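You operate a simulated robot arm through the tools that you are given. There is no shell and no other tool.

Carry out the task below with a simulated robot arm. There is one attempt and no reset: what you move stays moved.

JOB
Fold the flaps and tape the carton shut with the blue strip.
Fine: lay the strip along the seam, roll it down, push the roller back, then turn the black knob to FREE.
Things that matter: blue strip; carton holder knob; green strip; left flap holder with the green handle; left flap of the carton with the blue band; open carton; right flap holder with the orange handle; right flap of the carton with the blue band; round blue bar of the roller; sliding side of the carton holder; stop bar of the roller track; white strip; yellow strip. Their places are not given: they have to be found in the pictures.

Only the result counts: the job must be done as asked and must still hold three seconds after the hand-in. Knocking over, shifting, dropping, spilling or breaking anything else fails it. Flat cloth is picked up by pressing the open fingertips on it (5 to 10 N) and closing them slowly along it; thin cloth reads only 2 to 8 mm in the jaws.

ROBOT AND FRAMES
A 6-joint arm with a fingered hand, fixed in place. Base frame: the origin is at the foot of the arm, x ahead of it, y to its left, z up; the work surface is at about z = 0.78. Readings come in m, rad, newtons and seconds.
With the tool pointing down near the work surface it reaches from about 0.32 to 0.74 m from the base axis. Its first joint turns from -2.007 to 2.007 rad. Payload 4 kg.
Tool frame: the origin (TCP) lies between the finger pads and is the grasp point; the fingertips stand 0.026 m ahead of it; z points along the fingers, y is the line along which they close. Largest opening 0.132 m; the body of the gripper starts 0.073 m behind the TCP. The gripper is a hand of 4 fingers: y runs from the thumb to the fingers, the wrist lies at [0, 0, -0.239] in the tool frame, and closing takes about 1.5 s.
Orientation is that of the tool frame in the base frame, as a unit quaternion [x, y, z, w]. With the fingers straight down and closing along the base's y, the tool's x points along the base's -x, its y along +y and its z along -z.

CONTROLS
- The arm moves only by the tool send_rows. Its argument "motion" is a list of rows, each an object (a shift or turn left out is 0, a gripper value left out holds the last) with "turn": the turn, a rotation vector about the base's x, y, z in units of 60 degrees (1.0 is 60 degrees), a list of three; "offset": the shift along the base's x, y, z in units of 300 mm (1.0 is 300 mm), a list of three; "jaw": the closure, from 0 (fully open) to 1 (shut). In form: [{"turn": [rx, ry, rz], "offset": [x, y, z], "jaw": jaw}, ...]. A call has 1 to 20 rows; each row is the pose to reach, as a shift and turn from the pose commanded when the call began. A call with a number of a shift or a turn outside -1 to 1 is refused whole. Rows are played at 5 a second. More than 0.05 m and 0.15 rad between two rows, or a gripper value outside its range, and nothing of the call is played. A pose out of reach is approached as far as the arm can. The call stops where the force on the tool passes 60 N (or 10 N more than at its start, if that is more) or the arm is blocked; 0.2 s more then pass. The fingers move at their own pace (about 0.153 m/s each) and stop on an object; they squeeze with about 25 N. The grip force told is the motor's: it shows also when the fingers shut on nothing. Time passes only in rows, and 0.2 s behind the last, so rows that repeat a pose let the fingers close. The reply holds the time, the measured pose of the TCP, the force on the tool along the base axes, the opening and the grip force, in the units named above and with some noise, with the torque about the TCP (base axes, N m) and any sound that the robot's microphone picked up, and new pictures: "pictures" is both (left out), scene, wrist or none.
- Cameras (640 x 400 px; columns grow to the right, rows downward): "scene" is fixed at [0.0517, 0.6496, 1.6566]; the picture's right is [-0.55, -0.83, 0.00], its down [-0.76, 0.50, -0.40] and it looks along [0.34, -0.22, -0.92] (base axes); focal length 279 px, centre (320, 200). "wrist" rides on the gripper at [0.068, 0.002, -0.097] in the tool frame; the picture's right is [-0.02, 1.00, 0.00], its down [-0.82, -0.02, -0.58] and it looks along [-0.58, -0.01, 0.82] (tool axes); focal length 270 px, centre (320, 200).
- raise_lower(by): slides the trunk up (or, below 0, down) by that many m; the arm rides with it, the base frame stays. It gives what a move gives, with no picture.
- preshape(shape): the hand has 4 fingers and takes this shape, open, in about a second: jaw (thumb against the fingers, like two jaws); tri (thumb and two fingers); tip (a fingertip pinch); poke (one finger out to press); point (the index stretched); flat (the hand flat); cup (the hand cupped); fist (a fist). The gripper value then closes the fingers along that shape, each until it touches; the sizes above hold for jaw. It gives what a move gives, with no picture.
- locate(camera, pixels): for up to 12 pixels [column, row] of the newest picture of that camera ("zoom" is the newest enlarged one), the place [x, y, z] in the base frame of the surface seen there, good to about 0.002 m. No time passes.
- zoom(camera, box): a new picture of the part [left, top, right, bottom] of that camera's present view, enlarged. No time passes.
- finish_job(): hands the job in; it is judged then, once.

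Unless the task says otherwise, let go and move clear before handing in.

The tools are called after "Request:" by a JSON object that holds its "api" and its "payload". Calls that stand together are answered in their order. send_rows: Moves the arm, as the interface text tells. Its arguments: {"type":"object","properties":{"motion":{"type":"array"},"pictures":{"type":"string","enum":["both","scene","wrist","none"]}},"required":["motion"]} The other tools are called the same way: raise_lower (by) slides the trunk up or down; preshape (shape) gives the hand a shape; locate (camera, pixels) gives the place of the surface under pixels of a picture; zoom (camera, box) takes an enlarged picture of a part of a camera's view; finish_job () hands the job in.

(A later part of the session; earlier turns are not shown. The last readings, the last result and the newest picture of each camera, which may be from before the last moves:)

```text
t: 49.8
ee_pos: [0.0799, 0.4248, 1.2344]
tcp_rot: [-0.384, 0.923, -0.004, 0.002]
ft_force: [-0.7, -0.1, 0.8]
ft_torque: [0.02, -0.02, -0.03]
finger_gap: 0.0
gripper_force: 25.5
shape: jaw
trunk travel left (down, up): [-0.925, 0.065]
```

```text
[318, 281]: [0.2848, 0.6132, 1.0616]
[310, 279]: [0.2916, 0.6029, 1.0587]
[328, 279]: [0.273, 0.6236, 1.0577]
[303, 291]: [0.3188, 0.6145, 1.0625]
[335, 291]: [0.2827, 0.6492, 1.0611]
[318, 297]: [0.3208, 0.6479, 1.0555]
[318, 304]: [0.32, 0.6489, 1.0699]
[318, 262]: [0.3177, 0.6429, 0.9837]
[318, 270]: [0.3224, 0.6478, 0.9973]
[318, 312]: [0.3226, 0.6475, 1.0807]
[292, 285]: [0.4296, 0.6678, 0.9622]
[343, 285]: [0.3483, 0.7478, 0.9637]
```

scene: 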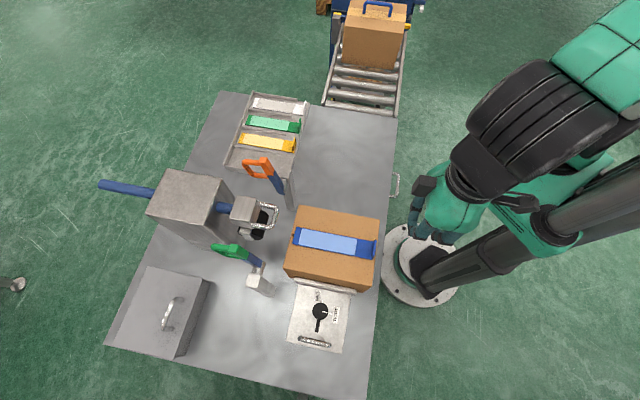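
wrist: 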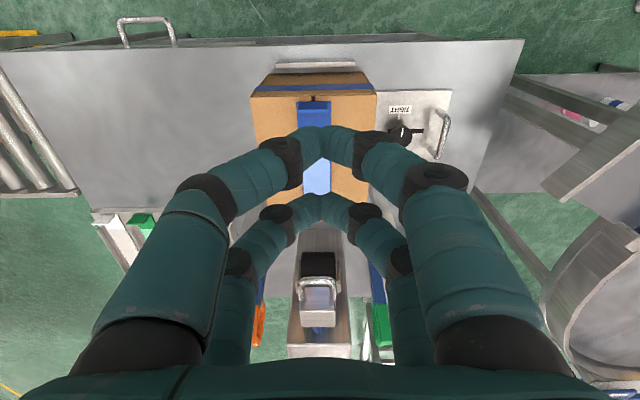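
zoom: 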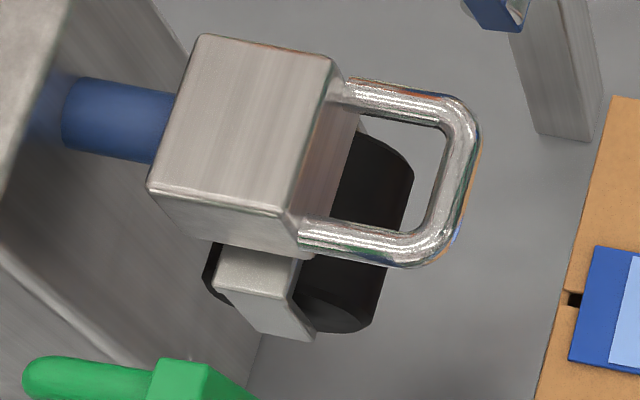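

The loop interior is about 41 × 37 mm, from crossbar u 0.637 to head face u 0.685. A single extended finger would fit well, so I'll try the poke shape and see what it looks like.

Request:
{"api": "preshape", "payload": {"shape": "poke"}}

Request:
{"api": "send_rows", "payload": {"motion": [{"offset": [0, 0, 0], "jaw": 0}], "pictures": "both"}}

Request:
{"api": "zoom", "payload": {"camera": "scene", "box": [380, 140, 520, 260]}}

```text
t: 50.7
ee_pos: [0.0795, 0.4233, 1.2345]
tcp_rot: [-0.385, 0.923, -0.004, 0.002]
ft_force: [-0.8, -0.5, -0.4]
ft_torque: [0.01, 0.02, 0.01]
finger_gap: 0.0
gripper_force: 0.1
shape: poke
trunk travel left (down, up): [-0.925, 0.065]
```

```text
t: 51.1
ee_pos: [0.0814, 0.4242, 1.2346]
tcp_rot: [-0.385, 0.923, -0.005, 0.002]
ft_force: [0.3, 0.8, 0.1]
ft_torque: [0.03, 0.02, 0.02]
finger_gap: 0.0
gripper_force: 0.0
shape: poke
trunk travel left (down, up): [-0.925, 0.065]
```

scene: 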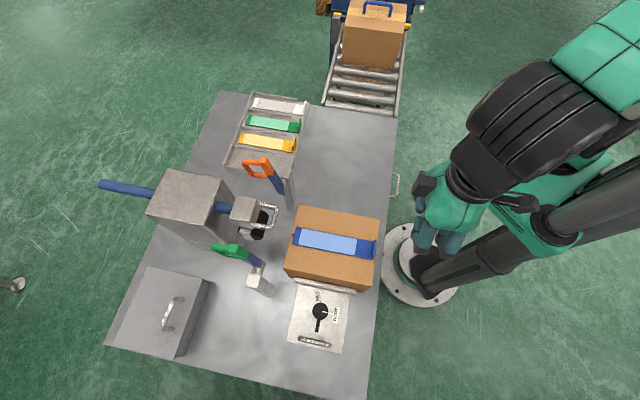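
wrist: 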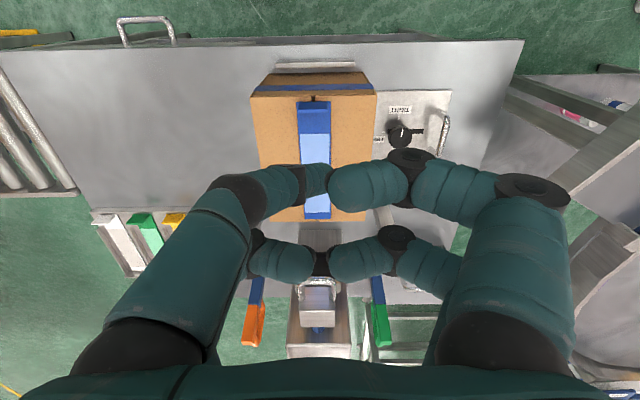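

```text
3.33 times, centred on (450, 200) of scene
```

zoom: 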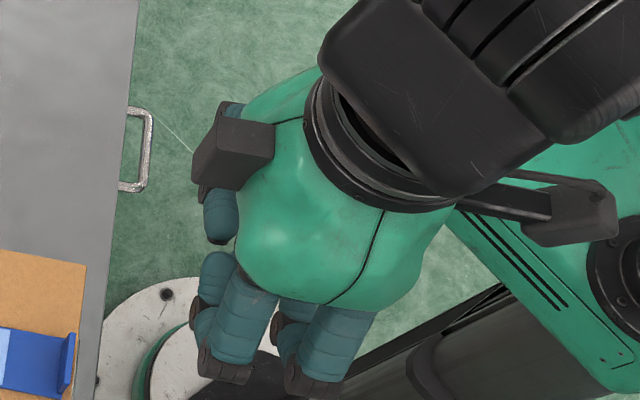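

Poke curls the fingers and shows no clear extended finger. I'll try point and tip and compare.

Request:
{"api": "preshape", "payload": {"shape": "point"}}

Request:
{"api": "send_rows", "payload": {"motion": [{"offset": [0, 0, 0], "jaw": 0}], "pictures": "wrist"}}

Request:
{"api": "zoom", "payload": {"camera": "scene", "box": [380, 140, 520, 260]}}

Request:
{"api": "preshape", "payload": {"shape": "tip"}}

Request:
{"api": "send_rows", "payload": {"motion": [{"offset": [0, 0, 0], "jaw": 0}], "pictures": "wrist"}}

Request:
{"api": "preshape", "payload": {"shape": "tri"}}

Request:
{"api": "send_rows", "payload": {"motion": [{"offset": [0, 0, 0], "jaw": 0}], "pictures": "wrist"}}

```text
t: 52.0
ee_pos: [0.0803, 0.4231, 1.2346]
tcp_rot: [-0.385, 0.923, -0.004, 0.002]
ft_force: [-0.5, 0.3, 0.1]
ft_torque: [0.0, 0.02, 0.01]
finger_gap: 0.0001
gripper_force: 0.0
shape: point
trunk travel left (down, up): [-0.925, 0.065]
```

```text
t: 52.4
ee_pos: [0.0798, 0.4238, 1.2348]
tcp_rot: [-0.385, 0.923, -0.006, 0.003]
ft_force: [0.0, 0.8, -0.5]
ft_torque: [0.0, 0.01, 0.04]
finger_gap: 0.0
gripper_force: 0.1
shape: point
trunk travel left (down, up): [-0.925, 0.065]
```

wrist: 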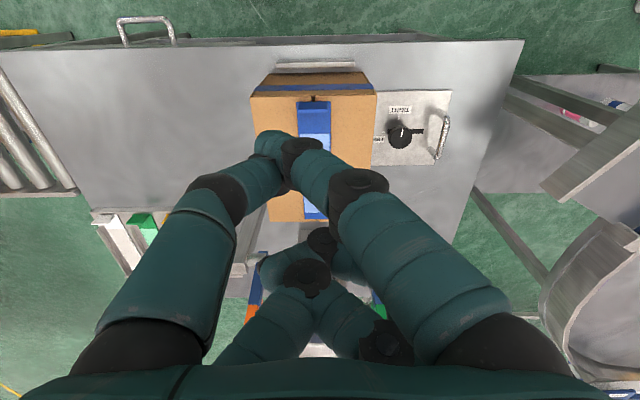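

```text
3.33 times, centred on (450, 200) of scene
```

zoom: 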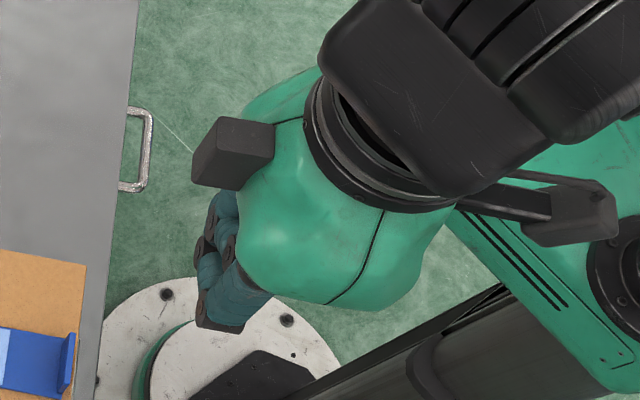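

```text
t: 53.3
ee_pos: [0.0792, 0.4239, 1.235]
tcp_rot: [-0.385, 0.923, -0.004, 0.002]
ft_force: [0.4, -0.3, 0.1]
ft_torque: [0.03, -0.01, -0.01]
finger_gap: 0.1318
gripper_force: 0.0
shape: tip
trunk travel left (down, up): [-0.925, 0.065]
```

```text
t: 53.7
ee_pos: [0.0795, 0.4255, 1.2338]
tcp_rot: [-0.385, 0.923, -0.004, 0.002]
ft_force: [0.1, 0.0, -0.6]
ft_torque: [-0.01, -0.02, 0.0]
finger_gap: 0.1317
gripper_force: 0.1
shape: tip
trunk travel left (down, up): [-0.925, 0.065]
```

wrist: 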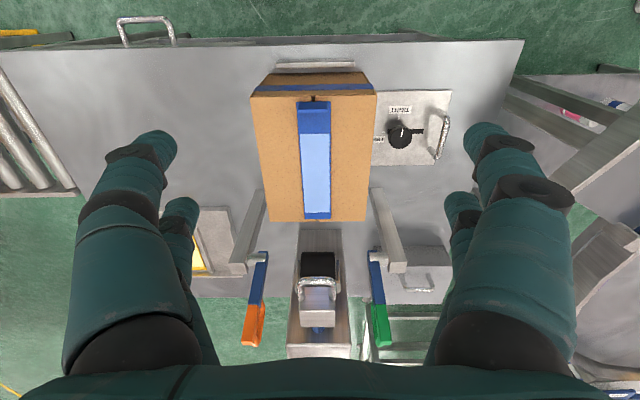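

```text
t: 54.6
ee_pos: [0.0806, 0.4235, 1.2345]
tcp_rot: [-0.384, 0.923, -0.005, 0.002]
ft_force: [0.5, 0.2, -0.5]
ft_torque: [-0.02, -0.03, -0.04]
finger_gap: 0.1319
gripper_force: 0.1
shape: tri
trunk travel left (down, up): [-0.925, 0.065]
```

```text
t: 55.0
ee_pos: [0.0801, 0.4246, 1.235]
tcp_rot: [-0.385, 0.923, -0.006, 0.002]
ft_force: [-0.6, 0.1, -0.5]
ft_torque: [-0.02, -0.01, 0.05]
finger_gap: 0.1322
gripper_force: 0.1
shape: tri
trunk travel left (down, up): [-0.925, 0.065]
```

wrist: 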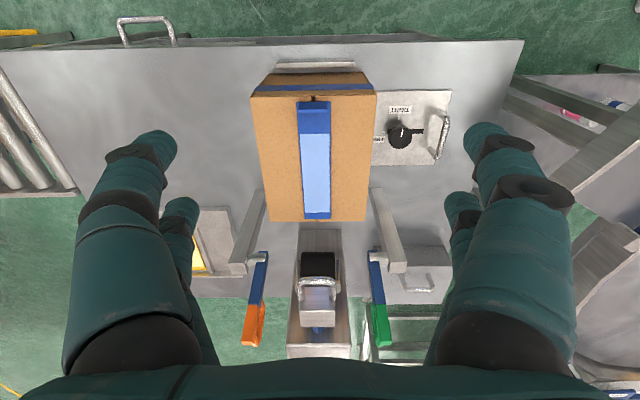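

Tip and tri look the same as jaw, so I'll use the closed jaw with one finger pair inside the loop and the other outside, straddling the crossbar. First I'll move above it.

Request:
{"api": "preshape", "payload": {"shape": "jaw"}}

Request:
{"api": "send_rows", "payload": {"motion": [{"offset": [0.097, 0.089, 0], "jaw": 1}, {"offset": [0.195, 0.178, 0], "jaw": 1}, {"offset": [0.292, 0.267, 0], "jaw": 1}, {"offset": [0.39, 0.356, 0], "jaw": 1}, {"offset": [0.487, 0.445, -0.02], "jaw": 1}, {"offset": [0.585, 0.534, -0.05], "jaw": 1}, {"offset": [0.683, 0.623, -0.12], "jaw": 1}, {"offset": [0.683, 0.623, -0.24], "jaw": 1}, {"offset": [0.683, 0.623, -0.28], "jaw": 1}, {"offset": [0.683, 0.623, -0.28], "jaw": 1}]}}

Request:
{"api": "zoom", "payload": {"camera": "wrist", "box": [200, 80, 440, 300]}}

```text
t: 55.9
ee_pos: [0.0794, 0.4252, 1.2335]
tcp_rot: [-0.385, 0.923, -0.004, 0.002]
ft_force: [-0.1, -0.1, -0.1]
ft_torque: [0.03, -0.01, -0.01]
finger_gap: 0.132
gripper_force: 0.1
shape: jaw
trunk travel left (down, up): [-0.925, 0.065]
```

```text
t: 58.1
ee_pos: [0.2839, 0.6119, 1.1503]
tcp_rot: [-0.385, 0.923, -0.004, 0.003]
ft_force: [-0.6, 0.6, -0.2]
ft_torque: [-0.04, 0.02, 0.02]
finger_gap: 0.0
gripper_force: 24.8
shape: jaw
trunk travel left (down, up): [-0.925, 0.065]
```

scene: 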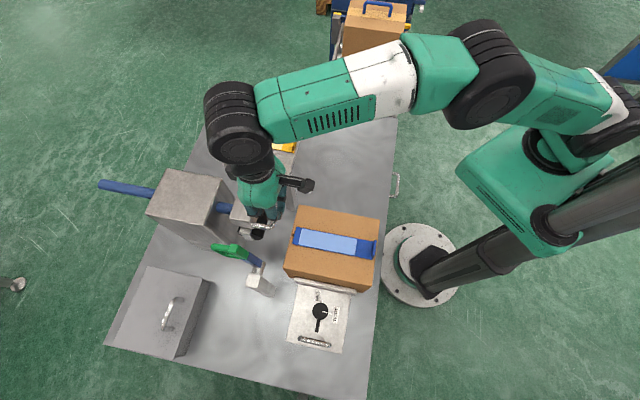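
wrist: 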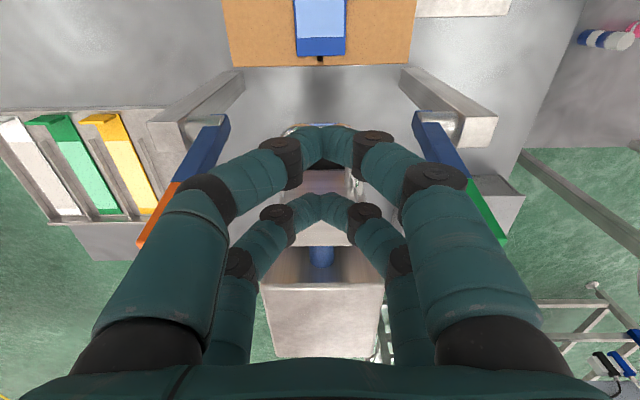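

```text
1.82 times, centred on (320, 190) of wrist
```

zoom: 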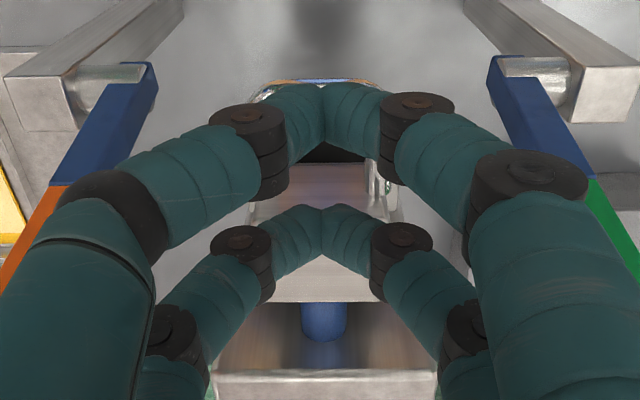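

The fingers are centred over the loop. I'll descend in two stages, checking contact.

Request:
{"api": "send_rows", "payload": {"motion": [{"offset": [0.003, 0, -0.08]}, {"offset": [0.003, 0, -0.14]}, {"offset": [0.003, 0, -0.19]}, {"offset": [0.003, 0, -0.19]}]}}

Request:
{"api": "zoom", "payload": {"camera": "wrist", "box": [200, 80, 440, 300]}}

Request:
{"api": "zoom", "payload": {"camera": "scene", "box": [220, 180, 300, 250]}}

```text
t: 59.1
ee_pos: [0.2854, 0.6138, 1.094]
tcp_rot: [-0.385, 0.923, -0.004, 0.002]
ft_force: [0.3, 0.9, 0.2]
ft_torque: [0.01, 0.03, 0.02]
finger_gap: 0.0
gripper_force: 25.0
shape: jaw
trunk travel left (down, up): [-0.925, 0.065]
```

scene: 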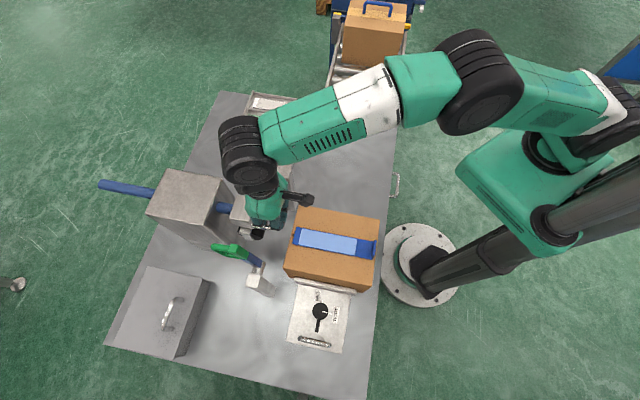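
wrist: 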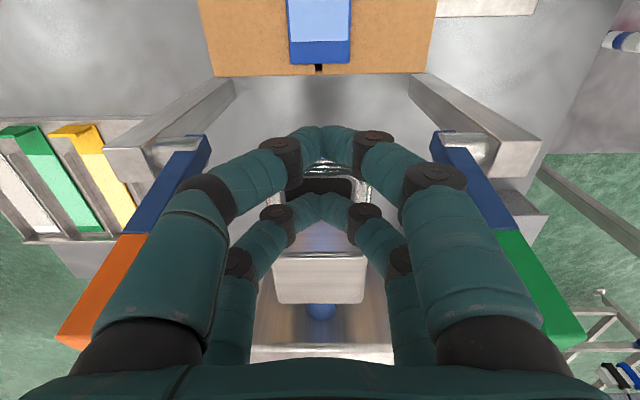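

```text
1.82 times, centred on (320, 190) of wrist
```

zoom: 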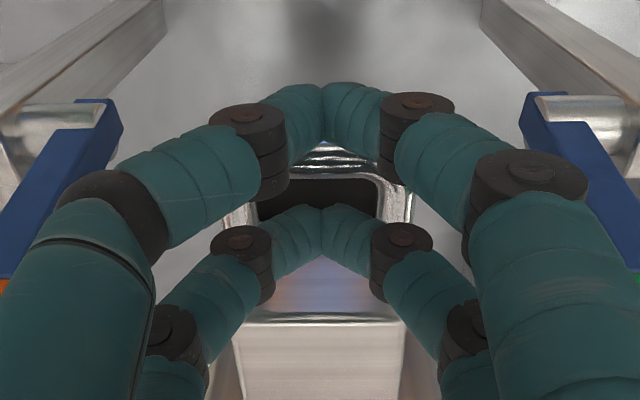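

```text
5.71 times, centred on (260, 215) of scene
```

zoom: 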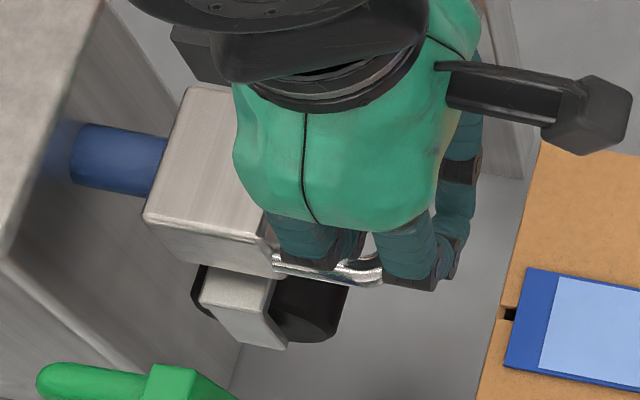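

The crossbar lies between the two finger pairs and the inner pair is over the loop opening. I'll go down another 24 mm.

Request:
{"api": "send_rows", "payload": {"motion": [{"offset": [0, 0, -0.03]}, {"offset": [0, 0, -0.055]}, {"offset": [0, 0, -0.08]}, {"offset": [0, 0, -0.08]}]}}

Request:
{"api": "zoom", "payload": {"camera": "wrist", "box": [200, 80, 440, 300]}}

Request:
{"api": "zoom", "payload": {"camera": "scene", "box": [220, 180, 300, 250]}}

```text
t: 60.1
ee_pos: [0.2862, 0.6109, 1.0747]
tcp_rot: [-0.385, 0.923, -0.002, 0.006]
ft_force: [2.0, -1.7, 26.3]
ft_torque: [0.47, -0.31, -0.03]
finger_gap: 0.0
gripper_force: 25.0
shape: jaw
trunk travel left (down, up): [-0.925, 0.065]
```

scene: 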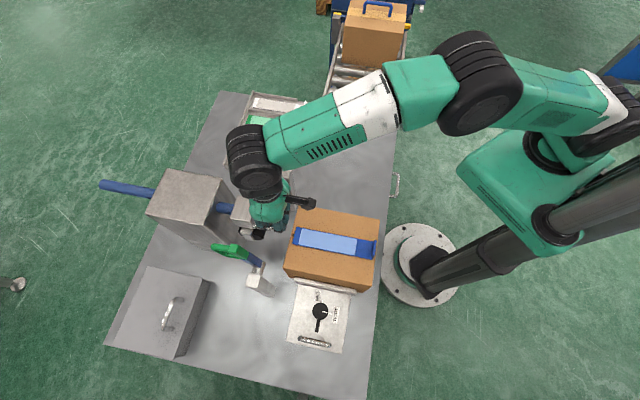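
wrist: 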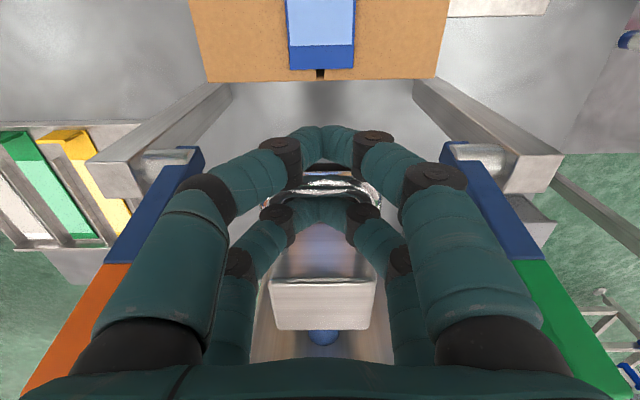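

```text
1.82 times, centred on (320, 190) of wrist
```

zoom: 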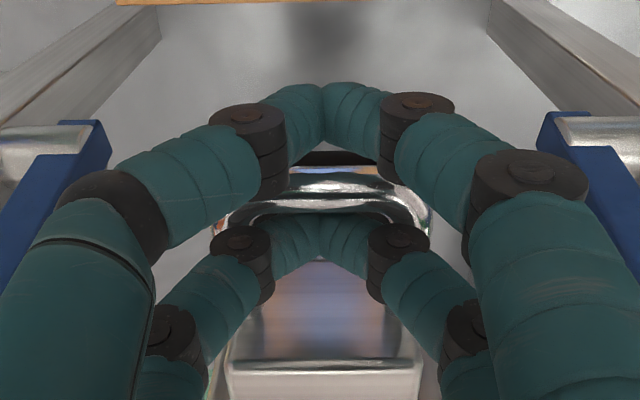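

```text
5.71 times, centred on (260, 215) of scene
```

zoom: 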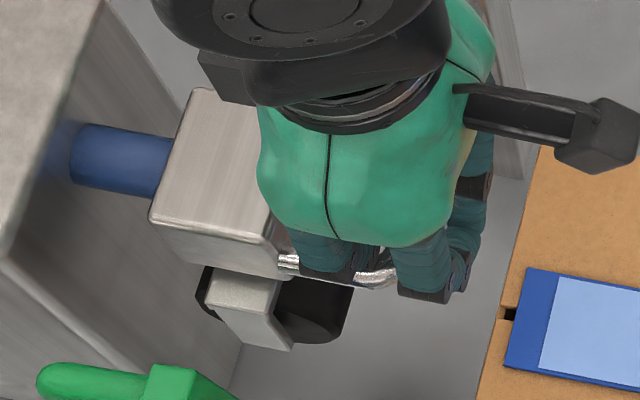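

Resistance of 26 N shows the finger knuckles resting on the loop's side arms, with the tips hooked behind the crossbar. I'll ease up 2 mm and pull slowly toward the base.

Request:
{"api": "send_rows", "payload": {"motion": [{"offset": [0, 0, 0.012]}, {"offset": [-0.02, -0.02, 0.012]}, {"offset": [-0.045, -0.045, 0.012]}, {"offset": [-0.07, -0.07, 0.012]}, {"offset": [-0.1, -0.1, 0.012]}]}}

Request:
{"api": "zoom", "payload": {"camera": "scene", "box": [220, 180, 300, 250]}}

```text
t: 61.3
ee_pos: [0.2545, 0.5802, 1.0738]
tcp_rot: [-0.386, 0.923, -0.004, 0.002]
ft_force: [-1.8, -0.3, 14.2]
ft_torque: [0.34, -0.04, 0.03]
finger_gap: 0.0
gripper_force: 25.2
shape: jaw
trunk travel left (down, up): [-0.925, 0.065]
```

scene: 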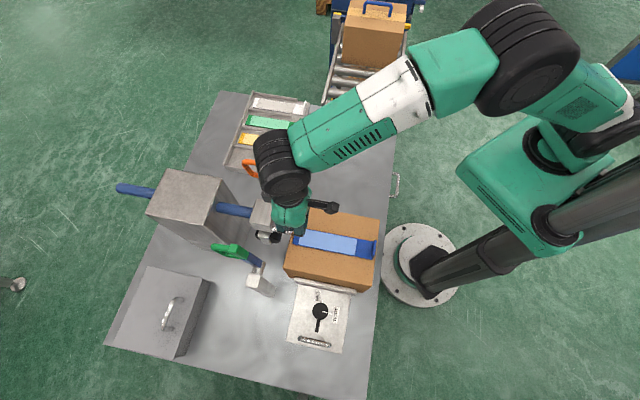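
wrist: 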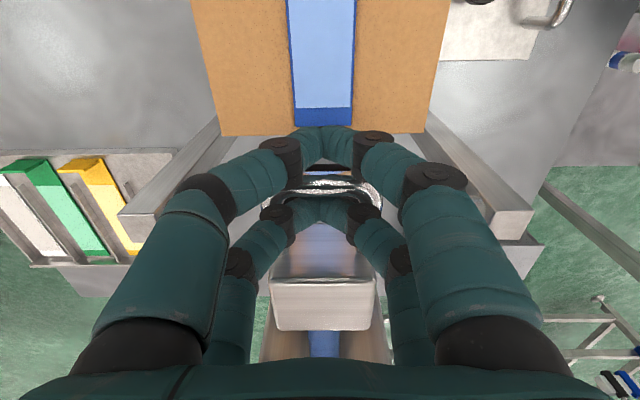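

```text
5.71 times, centred on (260, 215) of scene
```

zoom: 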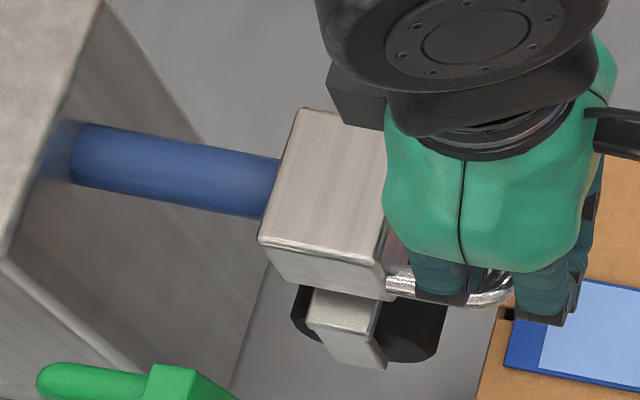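

The roller slides with little force. I'll keep pulling toward the carton and watch the force.

Request:
{"api": "send_rows", "payload": {"motion": [{"offset": [-0.04, -0.04, 0]}, {"offset": [-0.08, -0.08, 0]}, {"offset": [-0.12, -0.12, 0]}, {"offset": [-0.16, -0.16, 0]}]}}

Request:
{"api": "zoom", "payload": {"camera": "scene", "box": [240, 190, 340, 270]}}

```text
t: 62.3
ee_pos: [0.2051, 0.5315, 1.0757]
tcp_rot: [-0.385, 0.923, -0.004, 0.002]
ft_force: [2.3, -4.2, 15.2]
ft_torque: [0.17, -0.18, -0.09]
finger_gap: 0.0001
gripper_force: 25.3
shape: jaw
trunk travel left (down, up): [-0.925, 0.065]
```

scene: 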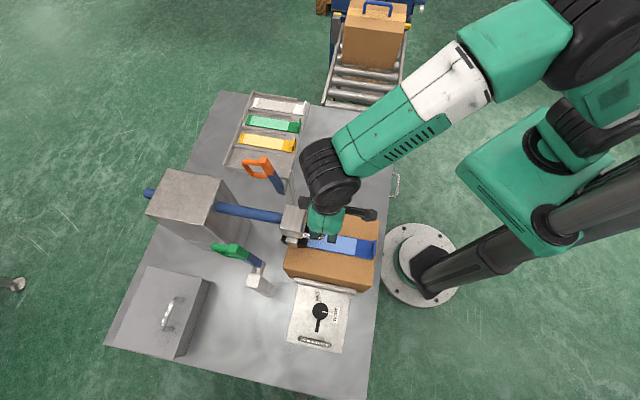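
wrist: 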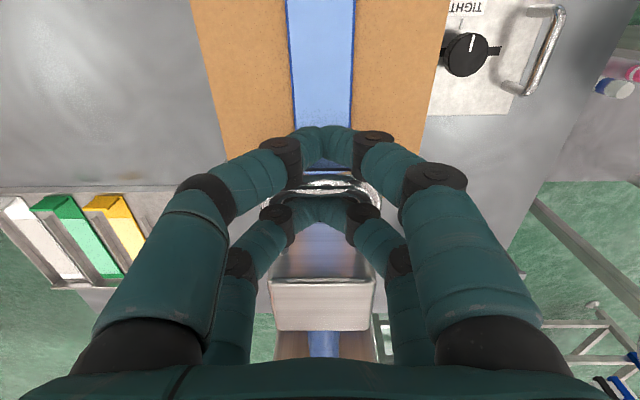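

```text
5.00 times, centred on (290, 230) of scene
```

zoom: 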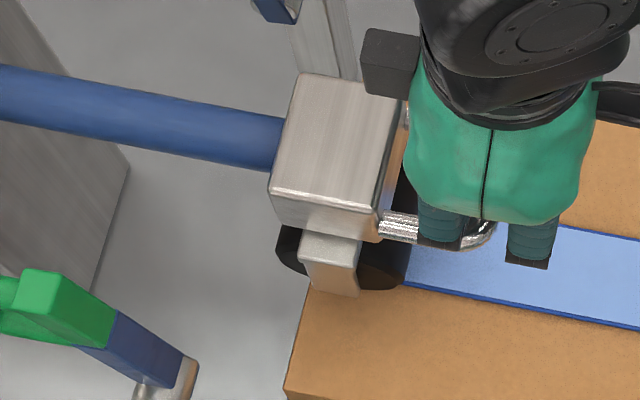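

The roller is now on the strip's far end with small force. I'll continue 80 mm and then check the remaining distance to the tab.

Request:
{"api": "send_rows", "payload": {"motion": [{"offset": [-0.04, -0.04, 0]}, {"offset": [-0.08, -0.08, 0]}, {"offset": [-0.12, -0.12, 0]}, {"offset": [-0.16, -0.16, 0]}, {"offset": [-0.188, -0.188, 0]}]}}

Request:
{"api": "zoom", "payload": {"camera": "scene", "box": [280, 190, 400, 290]}}

Request:
{"api": "zoom", "payload": {"camera": "wrist", "box": [200, 0, 440, 240]}}

```text
t: 63.5
ee_pos: [0.1492, 0.474, 1.074]
tcp_rot: [-0.385, 0.923, -0.005, 0.002]
ft_force: [2.4, -4.8, 9.3]
ft_torque: [0.08, -0.1, -0.07]
finger_gap: 0.0
gripper_force: 25.7
shape: jaw
trunk travel left (down, up): [-0.925, 0.065]
```

scene: 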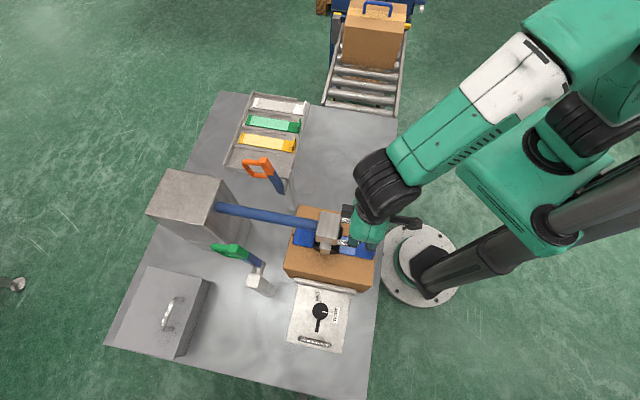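
wrist: 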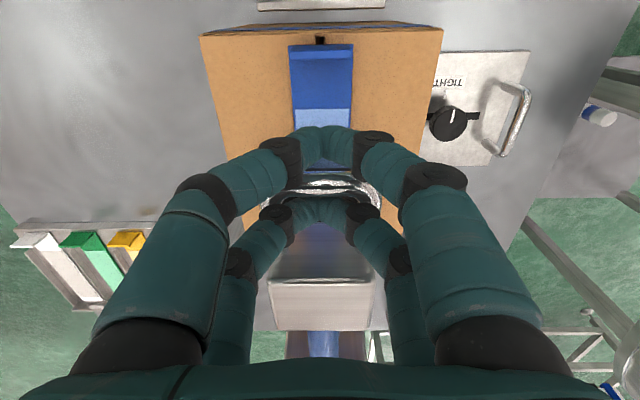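

```text
4.00 times, centred on (340, 240) of scene
```

zoom: 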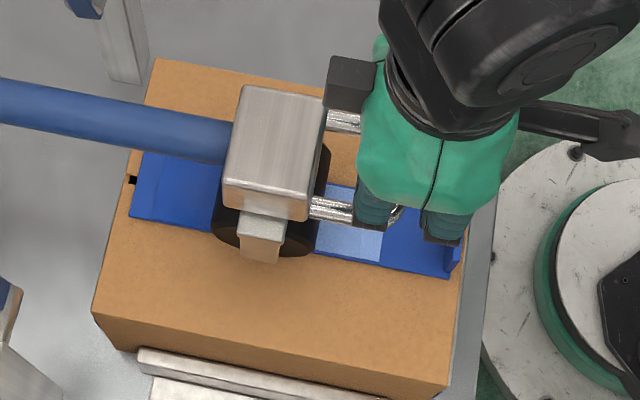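

```text
1.67 times, centred on (320, 120) of wrist
```

zoom: 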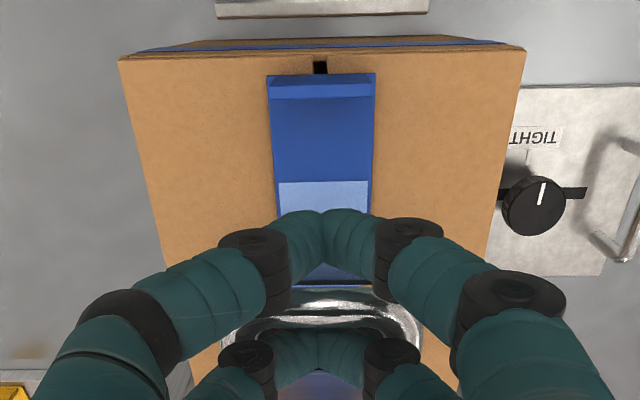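

As the roller passes, the pale area turns solid blue, so the remaining pale patch (scene zoom 350,235) still needs rolling. I'll pull another 50 mm and check.

Request:
{"api": "send_rows", "payload": {"motion": [{"offset": [-0.035, -0.035, 0]}, {"offset": [-0.07, -0.07, 0]}, {"offset": [-0.1, -0.1, 0]}, {"offset": [-0.118, -0.118, 0]}]}}

Request:
{"api": "zoom", "payload": {"camera": "scene", "box": [280, 190, 400, 290]}}

Request:
{"api": "zoom", "payload": {"camera": "wrist", "box": [200, 0, 440, 240]}}

```text
t: 64.5
ee_pos: [0.1164, 0.4422, 1.075]
tcp_rot: [-0.385, 0.923, -0.003, 0.003]
ft_force: [-0.1, -0.2, 3.9]
ft_torque: [0.09, -0.04, 0.04]
finger_gap: 0.0
gripper_force: 24.7
shape: jaw
trunk travel left (down, up): [-0.925, 0.065]
```

scene: 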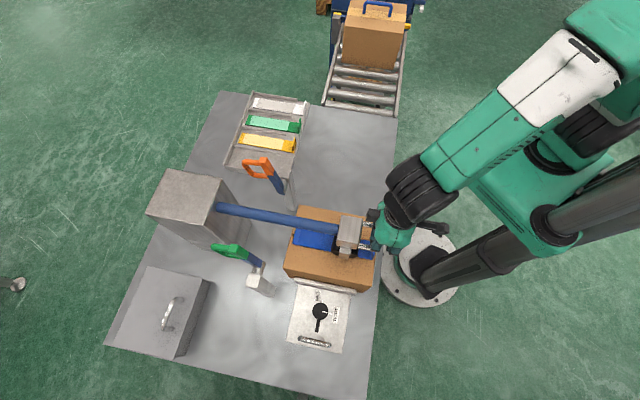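
wrist: 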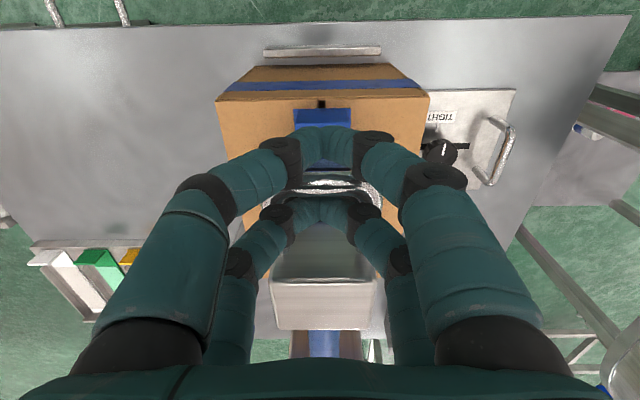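

```text
4.00 times, centred on (340, 240) of scene
```

zoom: 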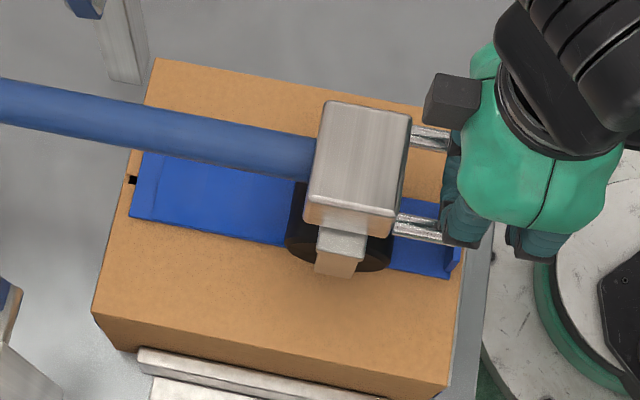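

```text
1.67 times, centred on (320, 120) of wrist
```

zoom: 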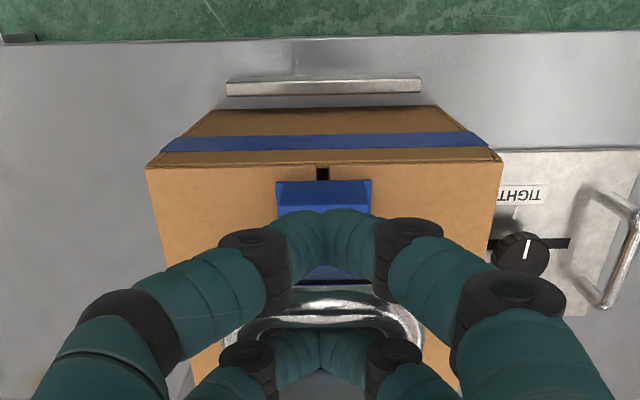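

The visible pale area is gone, but some may remain under the roller's front half. The roller edge is about 35 mm from the tab, so I'll pull 24 mm more.

Request:
{"api": "send_rows", "payload": {"motion": [{"offset": [-0.02, -0.02, 0]}, {"offset": [-0.04, -0.04, 0]}, {"offset": [-0.057, -0.057, 0]}, {"offset": [-0.057, -0.057, 0]}]}}

Request:
{"api": "zoom", "payload": {"camera": "scene", "box": [280, 190, 400, 290]}}

```text
t: 65.5
ee_pos: [0.1016, 0.4274, 1.0738]
tcp_rot: [-0.386, 0.923, -0.002, 0.003]
ft_force: [17.3, 10.0, 14.1]
ft_torque: [0.43, -0.4, -0.13]
finger_gap: 0.0
gripper_force: 24.9
shape: jaw
trunk travel left (down, up): [-0.925, 0.065]
```

scene: 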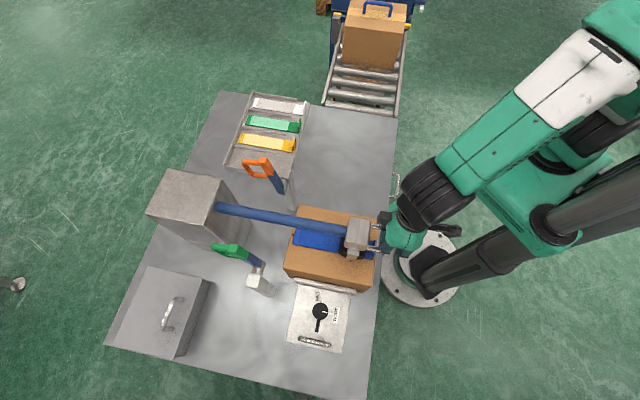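
wrist: 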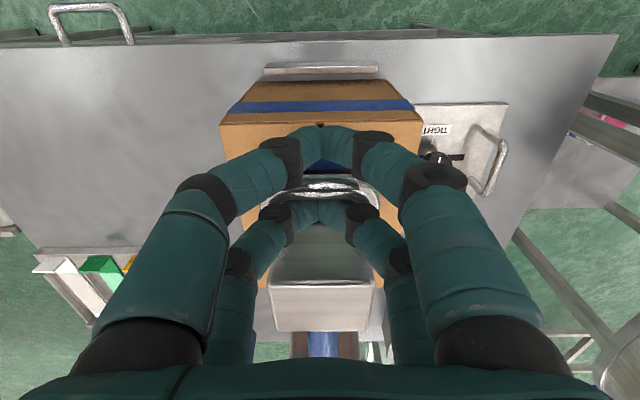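

```text
4.00 times, centred on (340, 240) of scene
```

zoom: 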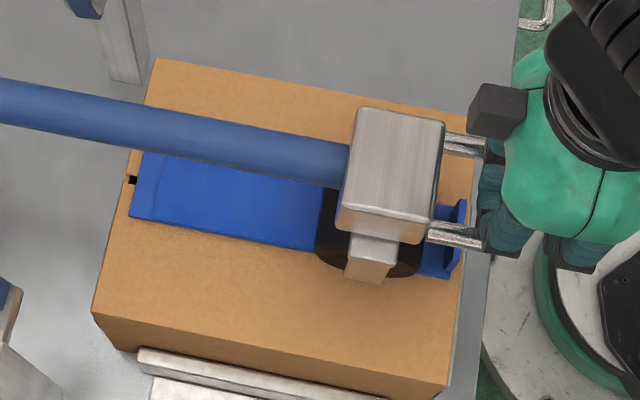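

A 20 N reaction shows the roller has reached its end stop. The whole rolled strip is solid blue and its far end hasn't moved. Now I'll push the roller back.

Request:
{"api": "send_rows", "payload": {"motion": [{"offset": [0.03, 0.03, 0]}, {"offset": [0.08, 0.08, 0]}, {"offset": [0.15, 0.15, 0]}, {"offset": [0.22, 0.22, 0]}, {"offset": [0.29, 0.29, 0]}, {"offset": [0.36, 0.36, 0]}, {"offset": [0.43, 0.43, 0]}, {"offset": [0.5, 0.5, 0]}, {"offset": [0.55, 0.55, 0]}, {"offset": [0.58, 0.58, 0]}]}}

Request:
{"api": "zoom", "payload": {"camera": "scene", "box": [230, 170, 390, 290]}}

```text
t: 67.7
ee_pos: [0.272, 0.5964, 1.0752]
tcp_rot: [-0.385, 0.923, -0.004, 0.003]
ft_force: [-1.7, 4.1, 11.7]
ft_torque: [0.21, -0.09, 0.05]
finger_gap: 0.0001
gripper_force: 25.4
shape: jaw
trunk travel left (down, up): [-0.925, 0.065]
```

scene: 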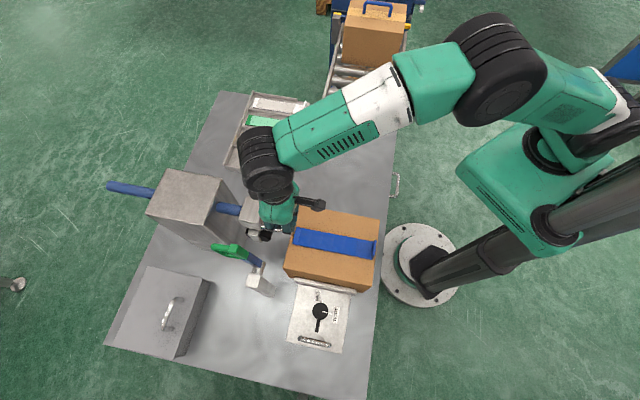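
wrist: 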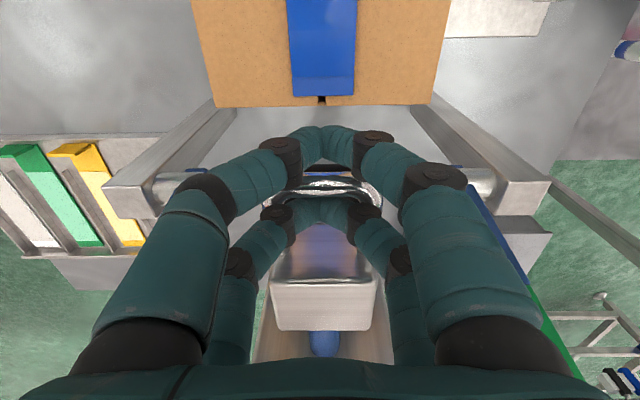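

```text
3.33 times, centred on (310, 230) of scene
```

zoom: 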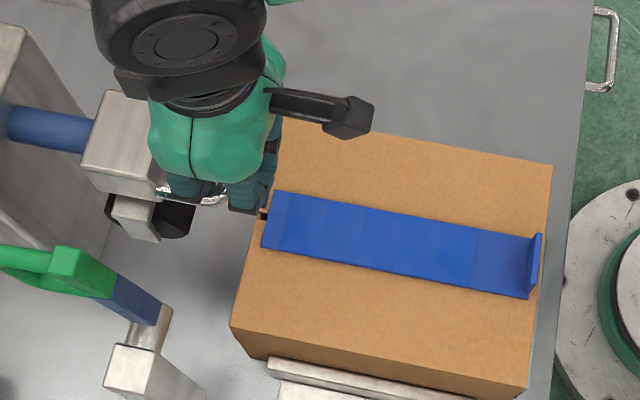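

The whole strip is rolled solid blue. The bar's far end is at (107,186) versus (100,183) at the start, so I'll push the last couple of centimetres until the stop.

Request:
{"api": "send_rows", "payload": {"motion": [{"offset": [0.02, 0.02, 0]}, {"offset": [0.04, 0.04, 0]}, {"offset": [0.052, 0.052, 0]}, {"offset": [0.06, 0.06, 0]}]}}

```text
t: 68.7
ee_pos: [0.2904, 0.6154, 1.075]
tcp_rot: [-0.385, 0.923, -0.005, 0.002]
ft_force: [-3.2, -3.0, 9.0]
ft_torque: [0.07, -0.07, -0.01]
finger_gap: 0.0
gripper_force: 24.6
shape: jaw
trunk travel left (down, up): [-0.925, 0.065]
```

scene: 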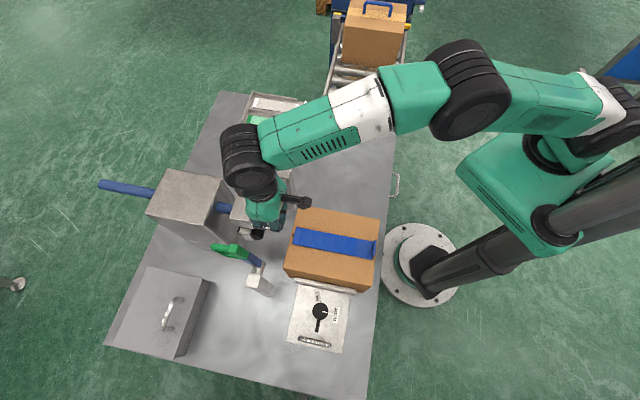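
wrist: 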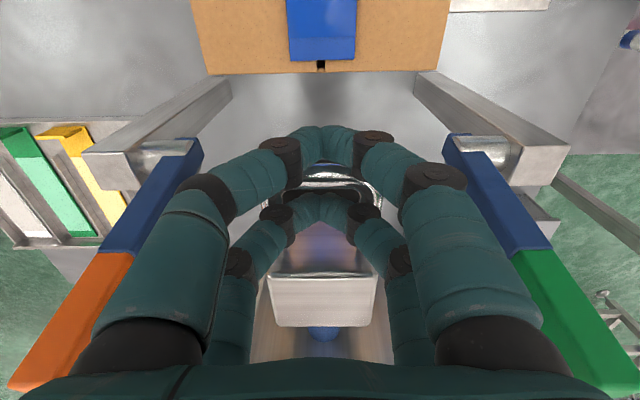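

Request:
{"api": "send_rows", "payload": {"motion": [{"offset": [0.006, 0.006, 0]}, {"offset": [0.012, 0.012, 0]}, {"offset": [0.012, 0.012, 0]}], "pictures": "none"}}

Request:
{"api": "locate", "payload": {"camera": "scene", "pixels": [[103, 184], [106, 184], [236, 198], [230, 217]]}}

```text
t: 69.5
ee_pos: [0.2925, 0.6197, 1.074]
tcp_rot: [-0.385, 0.923, -0.005, 0.002]
ft_force: [-1.0, -6.4, 6.2]
ft_torque: [0.05, -0.03, -0.05]
finger_gap: 0.0001
gripper_force: 25.3
shape: jaw
trunk travel left (down, up): [-0.925, 0.065]
```

```text
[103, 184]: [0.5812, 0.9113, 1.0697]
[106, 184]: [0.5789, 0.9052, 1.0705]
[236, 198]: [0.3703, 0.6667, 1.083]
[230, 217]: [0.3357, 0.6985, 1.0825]
```

Force is building slightly. One more small push should find the hard stop.

Request:
{"api": "send_rows", "payload": {"motion": [{"offset": [0.008, 0.008, 0]}, {"offset": [0.016, 0.016, 0]}, {"offset": [0.016, 0.016, 0]}], "pictures": "scene"}}

Request:
{"api": "zoom", "payload": {"camera": "scene", "box": [90, 140, 300, 280]}}

```text
t: 70.3
ee_pos: [0.2947, 0.6204, 1.0764]
tcp_rot: [-0.386, 0.922, -0.005, 0.001]
ft_force: [-17.3, -25.5, 2.1]
ft_torque: [-0.38, 0.36, 0.35]
finger_gap: 0.0
gripper_force: 24.7
shape: jaw
trunk travel left (down, up): [-0.925, 0.065]
```

scene: 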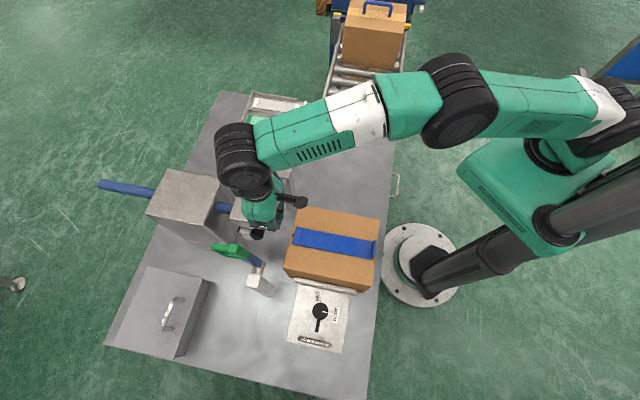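

```text
2.86 times, centred on (195, 210) of scene
```

zoom: 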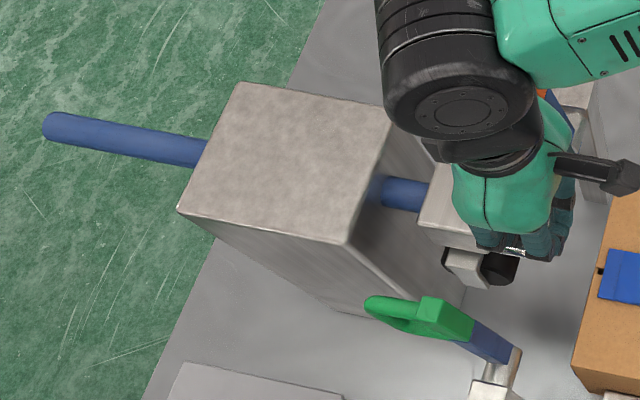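

The roller is hard against its rear stop at 30 N. I'll back off a few millimetres to free the crossbar and lift straight up.

Request:
{"api": "send_rows", "payload": {"motion": [{"offset": [-0.012, -0.012, 0]}, {"offset": [-0.022, -0.022, 0.0]}, {"offset": [-0.022, -0.022, 0.04]}, {"offset": [-0.022, -0.022, 0.1]}, {"offset": [-0.022, -0.022, 0.2]}, {"offset": [-0.022, -0.022, 0.32]}, {"offset": [-0.022, -0.022, 0.44]}, {"offset": [-0.05, -0.05, 0.48]}, {"offset": [-0.12, -0.12, 0.48]}]}}

Request:
{"api": "zoom", "payload": {"camera": "scene", "box": [220, 170, 390, 290]}}

```text
t: 72.3
ee_pos: [0.2606, 0.5884, 1.2197]
tcp_rot: [-0.385, 0.923, -0.004, 0.003]
ft_force: [-0.2, -0.3, -0.2]
ft_torque: [0.05, -0.02, 0.0]
finger_gap: 0.0002
gripper_force: 24.9
shape: jaw
out of reach, approached as far as the arm can: row 7
trunk travel left (down, up): [-0.925, 0.065]
```

scene: 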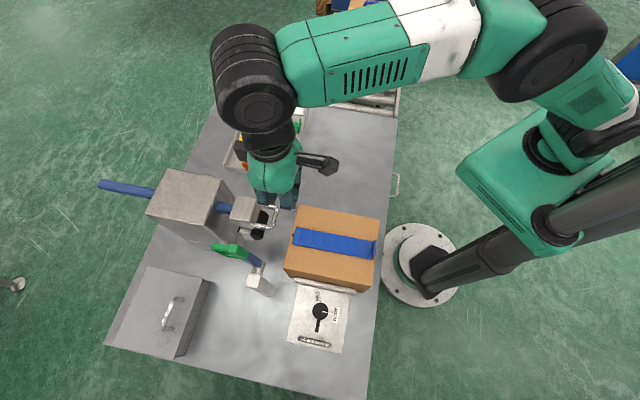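
wrist: 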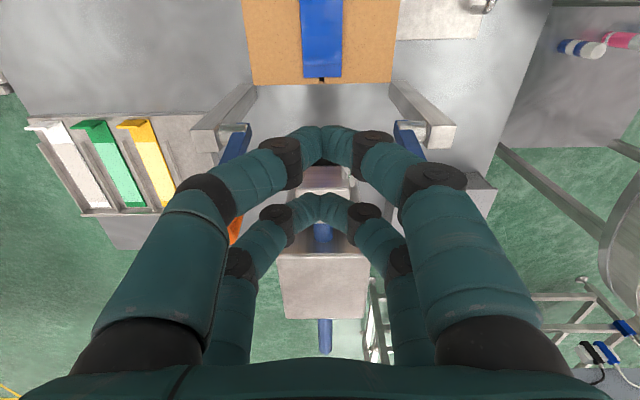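

```text
3.33 times, centred on (305, 230) of scene
```

zoom: 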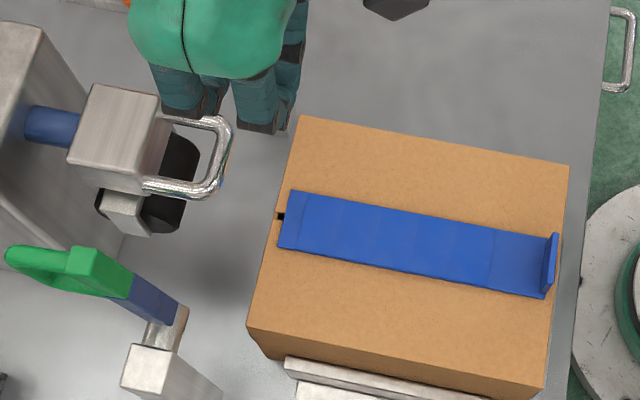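

The roller is parked and the strip is rolled; the far gap is covered at its centre. Now I'll move over toward the knob with the fingers closed to get a close view.

Request:
{"api": "send_rows", "payload": {"motion": [{"offset": [-0.13, 0.02, 0]}, {"offset": [-0.26, 0.05, 0]}, {"offset": [-0.39, 0.08, 0]}, {"offset": [-0.52, 0.11, 0]}, {"offset": [-0.65, 0.14, -0.02]}, {"offset": [-0.775, 0.159, -0.08]}, {"offset": [-0.8, 0.159, -0.2]}, {"offset": [-0.82, 0.159, -0.3]}]}}

Request:
{"api": "zoom", "payload": {"camera": "scene", "box": [275, 270, 365, 360]}}

Request:
{"api": "zoom", "payload": {"camera": "wrist", "box": [200, 60, 440, 220]}}

```text
t: 74.1
ee_pos: [0.0173, 0.6361, 1.1281]
tcp_rot: [-0.385, 0.923, -0.005, 0.003]
ft_force: [0.9, 0.5, 0.0]
ft_torque: [-0.01, -0.05, -0.02]
finger_gap: 0.0004
gripper_force: 24.7
shape: jaw
trunk travel left (down, up): [-0.925, 0.065]
```

scene: 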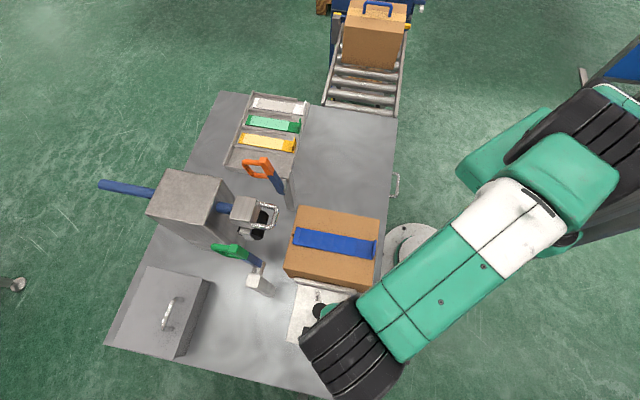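
wrist: 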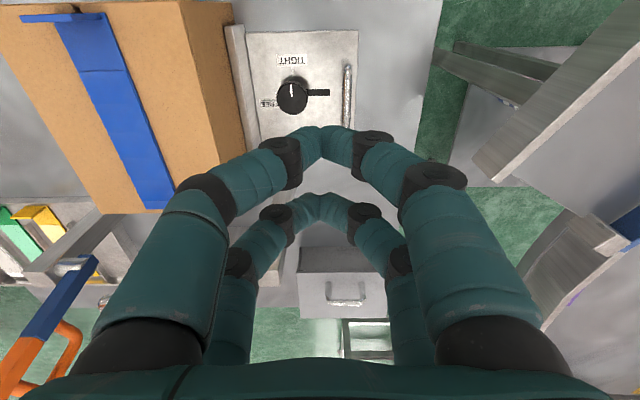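

```text
4.44 times, centred on (320, 315) of scene
```

zoom: 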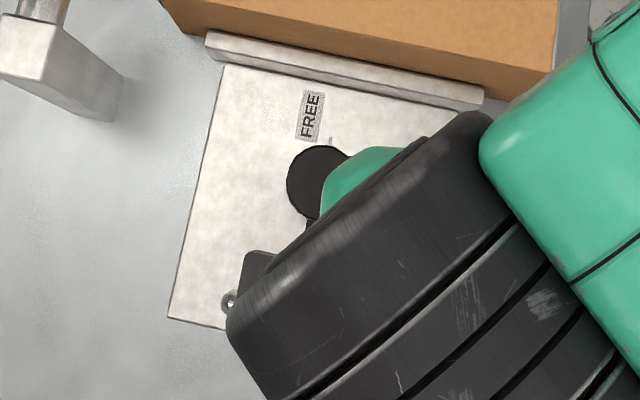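

```text
2.50 times, centred on (320, 140) of wrist
```

zoom: 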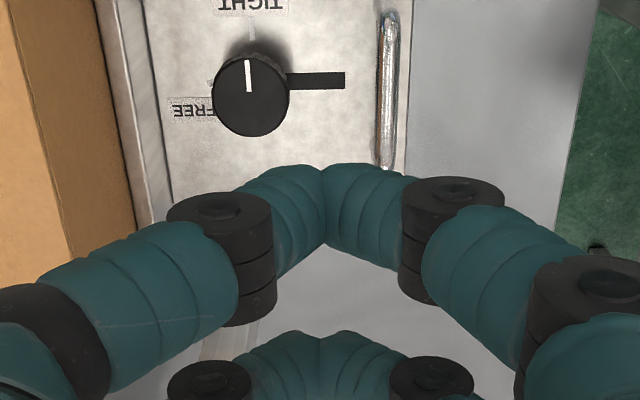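

The knob and its tail bar are in clear view at wrist (292,95)–(325,93). I'll zoom in and locate its parts.

Request:
{"api": "zoom", "payload": {"camera": "wrist", "box": [240, 45, 360, 135]}}

Request:
{"api": "locate", "payload": {"camera": "zoom", "pixels": [[275, 230], [255, 150], [330, 275], [200, 230], [350, 225], [400, 212], [450, 210], [467, 210], [430, 240], [500, 300], [275, 310], [575, 200]]}}

Request:
{"api": "locate", "payload": {"camera": "wrist", "pixels": [[292, 88], [292, 100], [280, 92], [305, 92], [292, 112], [315, 93], [322, 93], [328, 93], [240, 60], [228, 40], [347, 70], [347, 125]]}}

```text
4.44 times, centred on (300, 90) of wrist
```

zoom: 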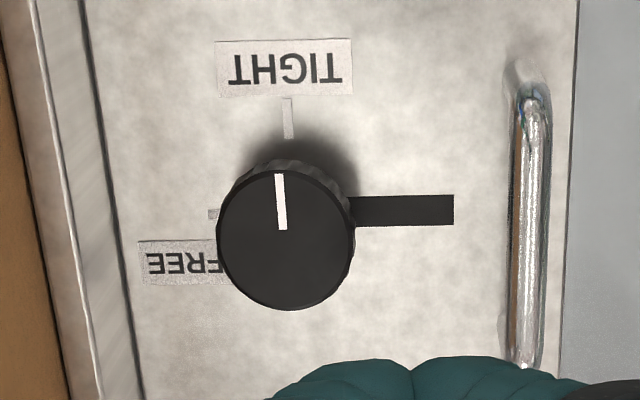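

```text
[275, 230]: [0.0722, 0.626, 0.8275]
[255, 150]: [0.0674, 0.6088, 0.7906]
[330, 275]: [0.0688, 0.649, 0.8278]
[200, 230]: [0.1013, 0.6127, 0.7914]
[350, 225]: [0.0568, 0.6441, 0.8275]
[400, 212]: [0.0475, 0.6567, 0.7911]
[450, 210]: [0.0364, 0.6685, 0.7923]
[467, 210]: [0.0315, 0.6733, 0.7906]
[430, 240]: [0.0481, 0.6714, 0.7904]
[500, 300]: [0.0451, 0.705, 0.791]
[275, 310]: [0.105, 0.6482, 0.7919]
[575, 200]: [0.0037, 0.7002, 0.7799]
```

```text
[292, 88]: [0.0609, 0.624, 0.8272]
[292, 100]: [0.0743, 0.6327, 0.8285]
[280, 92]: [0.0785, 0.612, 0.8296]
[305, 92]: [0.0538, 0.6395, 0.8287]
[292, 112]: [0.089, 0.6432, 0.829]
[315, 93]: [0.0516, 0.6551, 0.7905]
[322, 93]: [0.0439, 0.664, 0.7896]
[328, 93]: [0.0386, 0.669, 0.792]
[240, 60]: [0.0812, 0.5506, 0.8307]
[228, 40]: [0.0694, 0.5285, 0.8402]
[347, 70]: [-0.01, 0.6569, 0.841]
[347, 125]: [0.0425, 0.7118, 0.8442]
```

The black bar is a flat slot at plate level, so the knob itself (about 47 mm across, top at z 0.828) must be gripped and twisted CCW by 90° seen from above. I'll get exact rim points and the sliding side's edge.

Request:
{"api": "locate", "payload": {"camera": "zoom", "pixels": [[220, 235], [350, 235], [285, 178], [285, 305], [240, 195], [330, 280], [100, 200], [85, 200], [115, 250], [525, 250], [60, 200], [285, 240]]}}

```text
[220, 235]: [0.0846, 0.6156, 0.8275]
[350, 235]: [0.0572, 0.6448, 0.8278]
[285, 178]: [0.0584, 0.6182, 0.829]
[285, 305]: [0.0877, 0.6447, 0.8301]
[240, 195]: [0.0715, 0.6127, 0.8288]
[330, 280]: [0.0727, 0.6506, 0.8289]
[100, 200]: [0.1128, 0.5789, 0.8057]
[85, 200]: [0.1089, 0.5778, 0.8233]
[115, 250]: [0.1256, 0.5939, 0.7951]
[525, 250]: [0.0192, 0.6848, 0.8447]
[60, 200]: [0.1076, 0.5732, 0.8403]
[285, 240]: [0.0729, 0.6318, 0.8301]
```

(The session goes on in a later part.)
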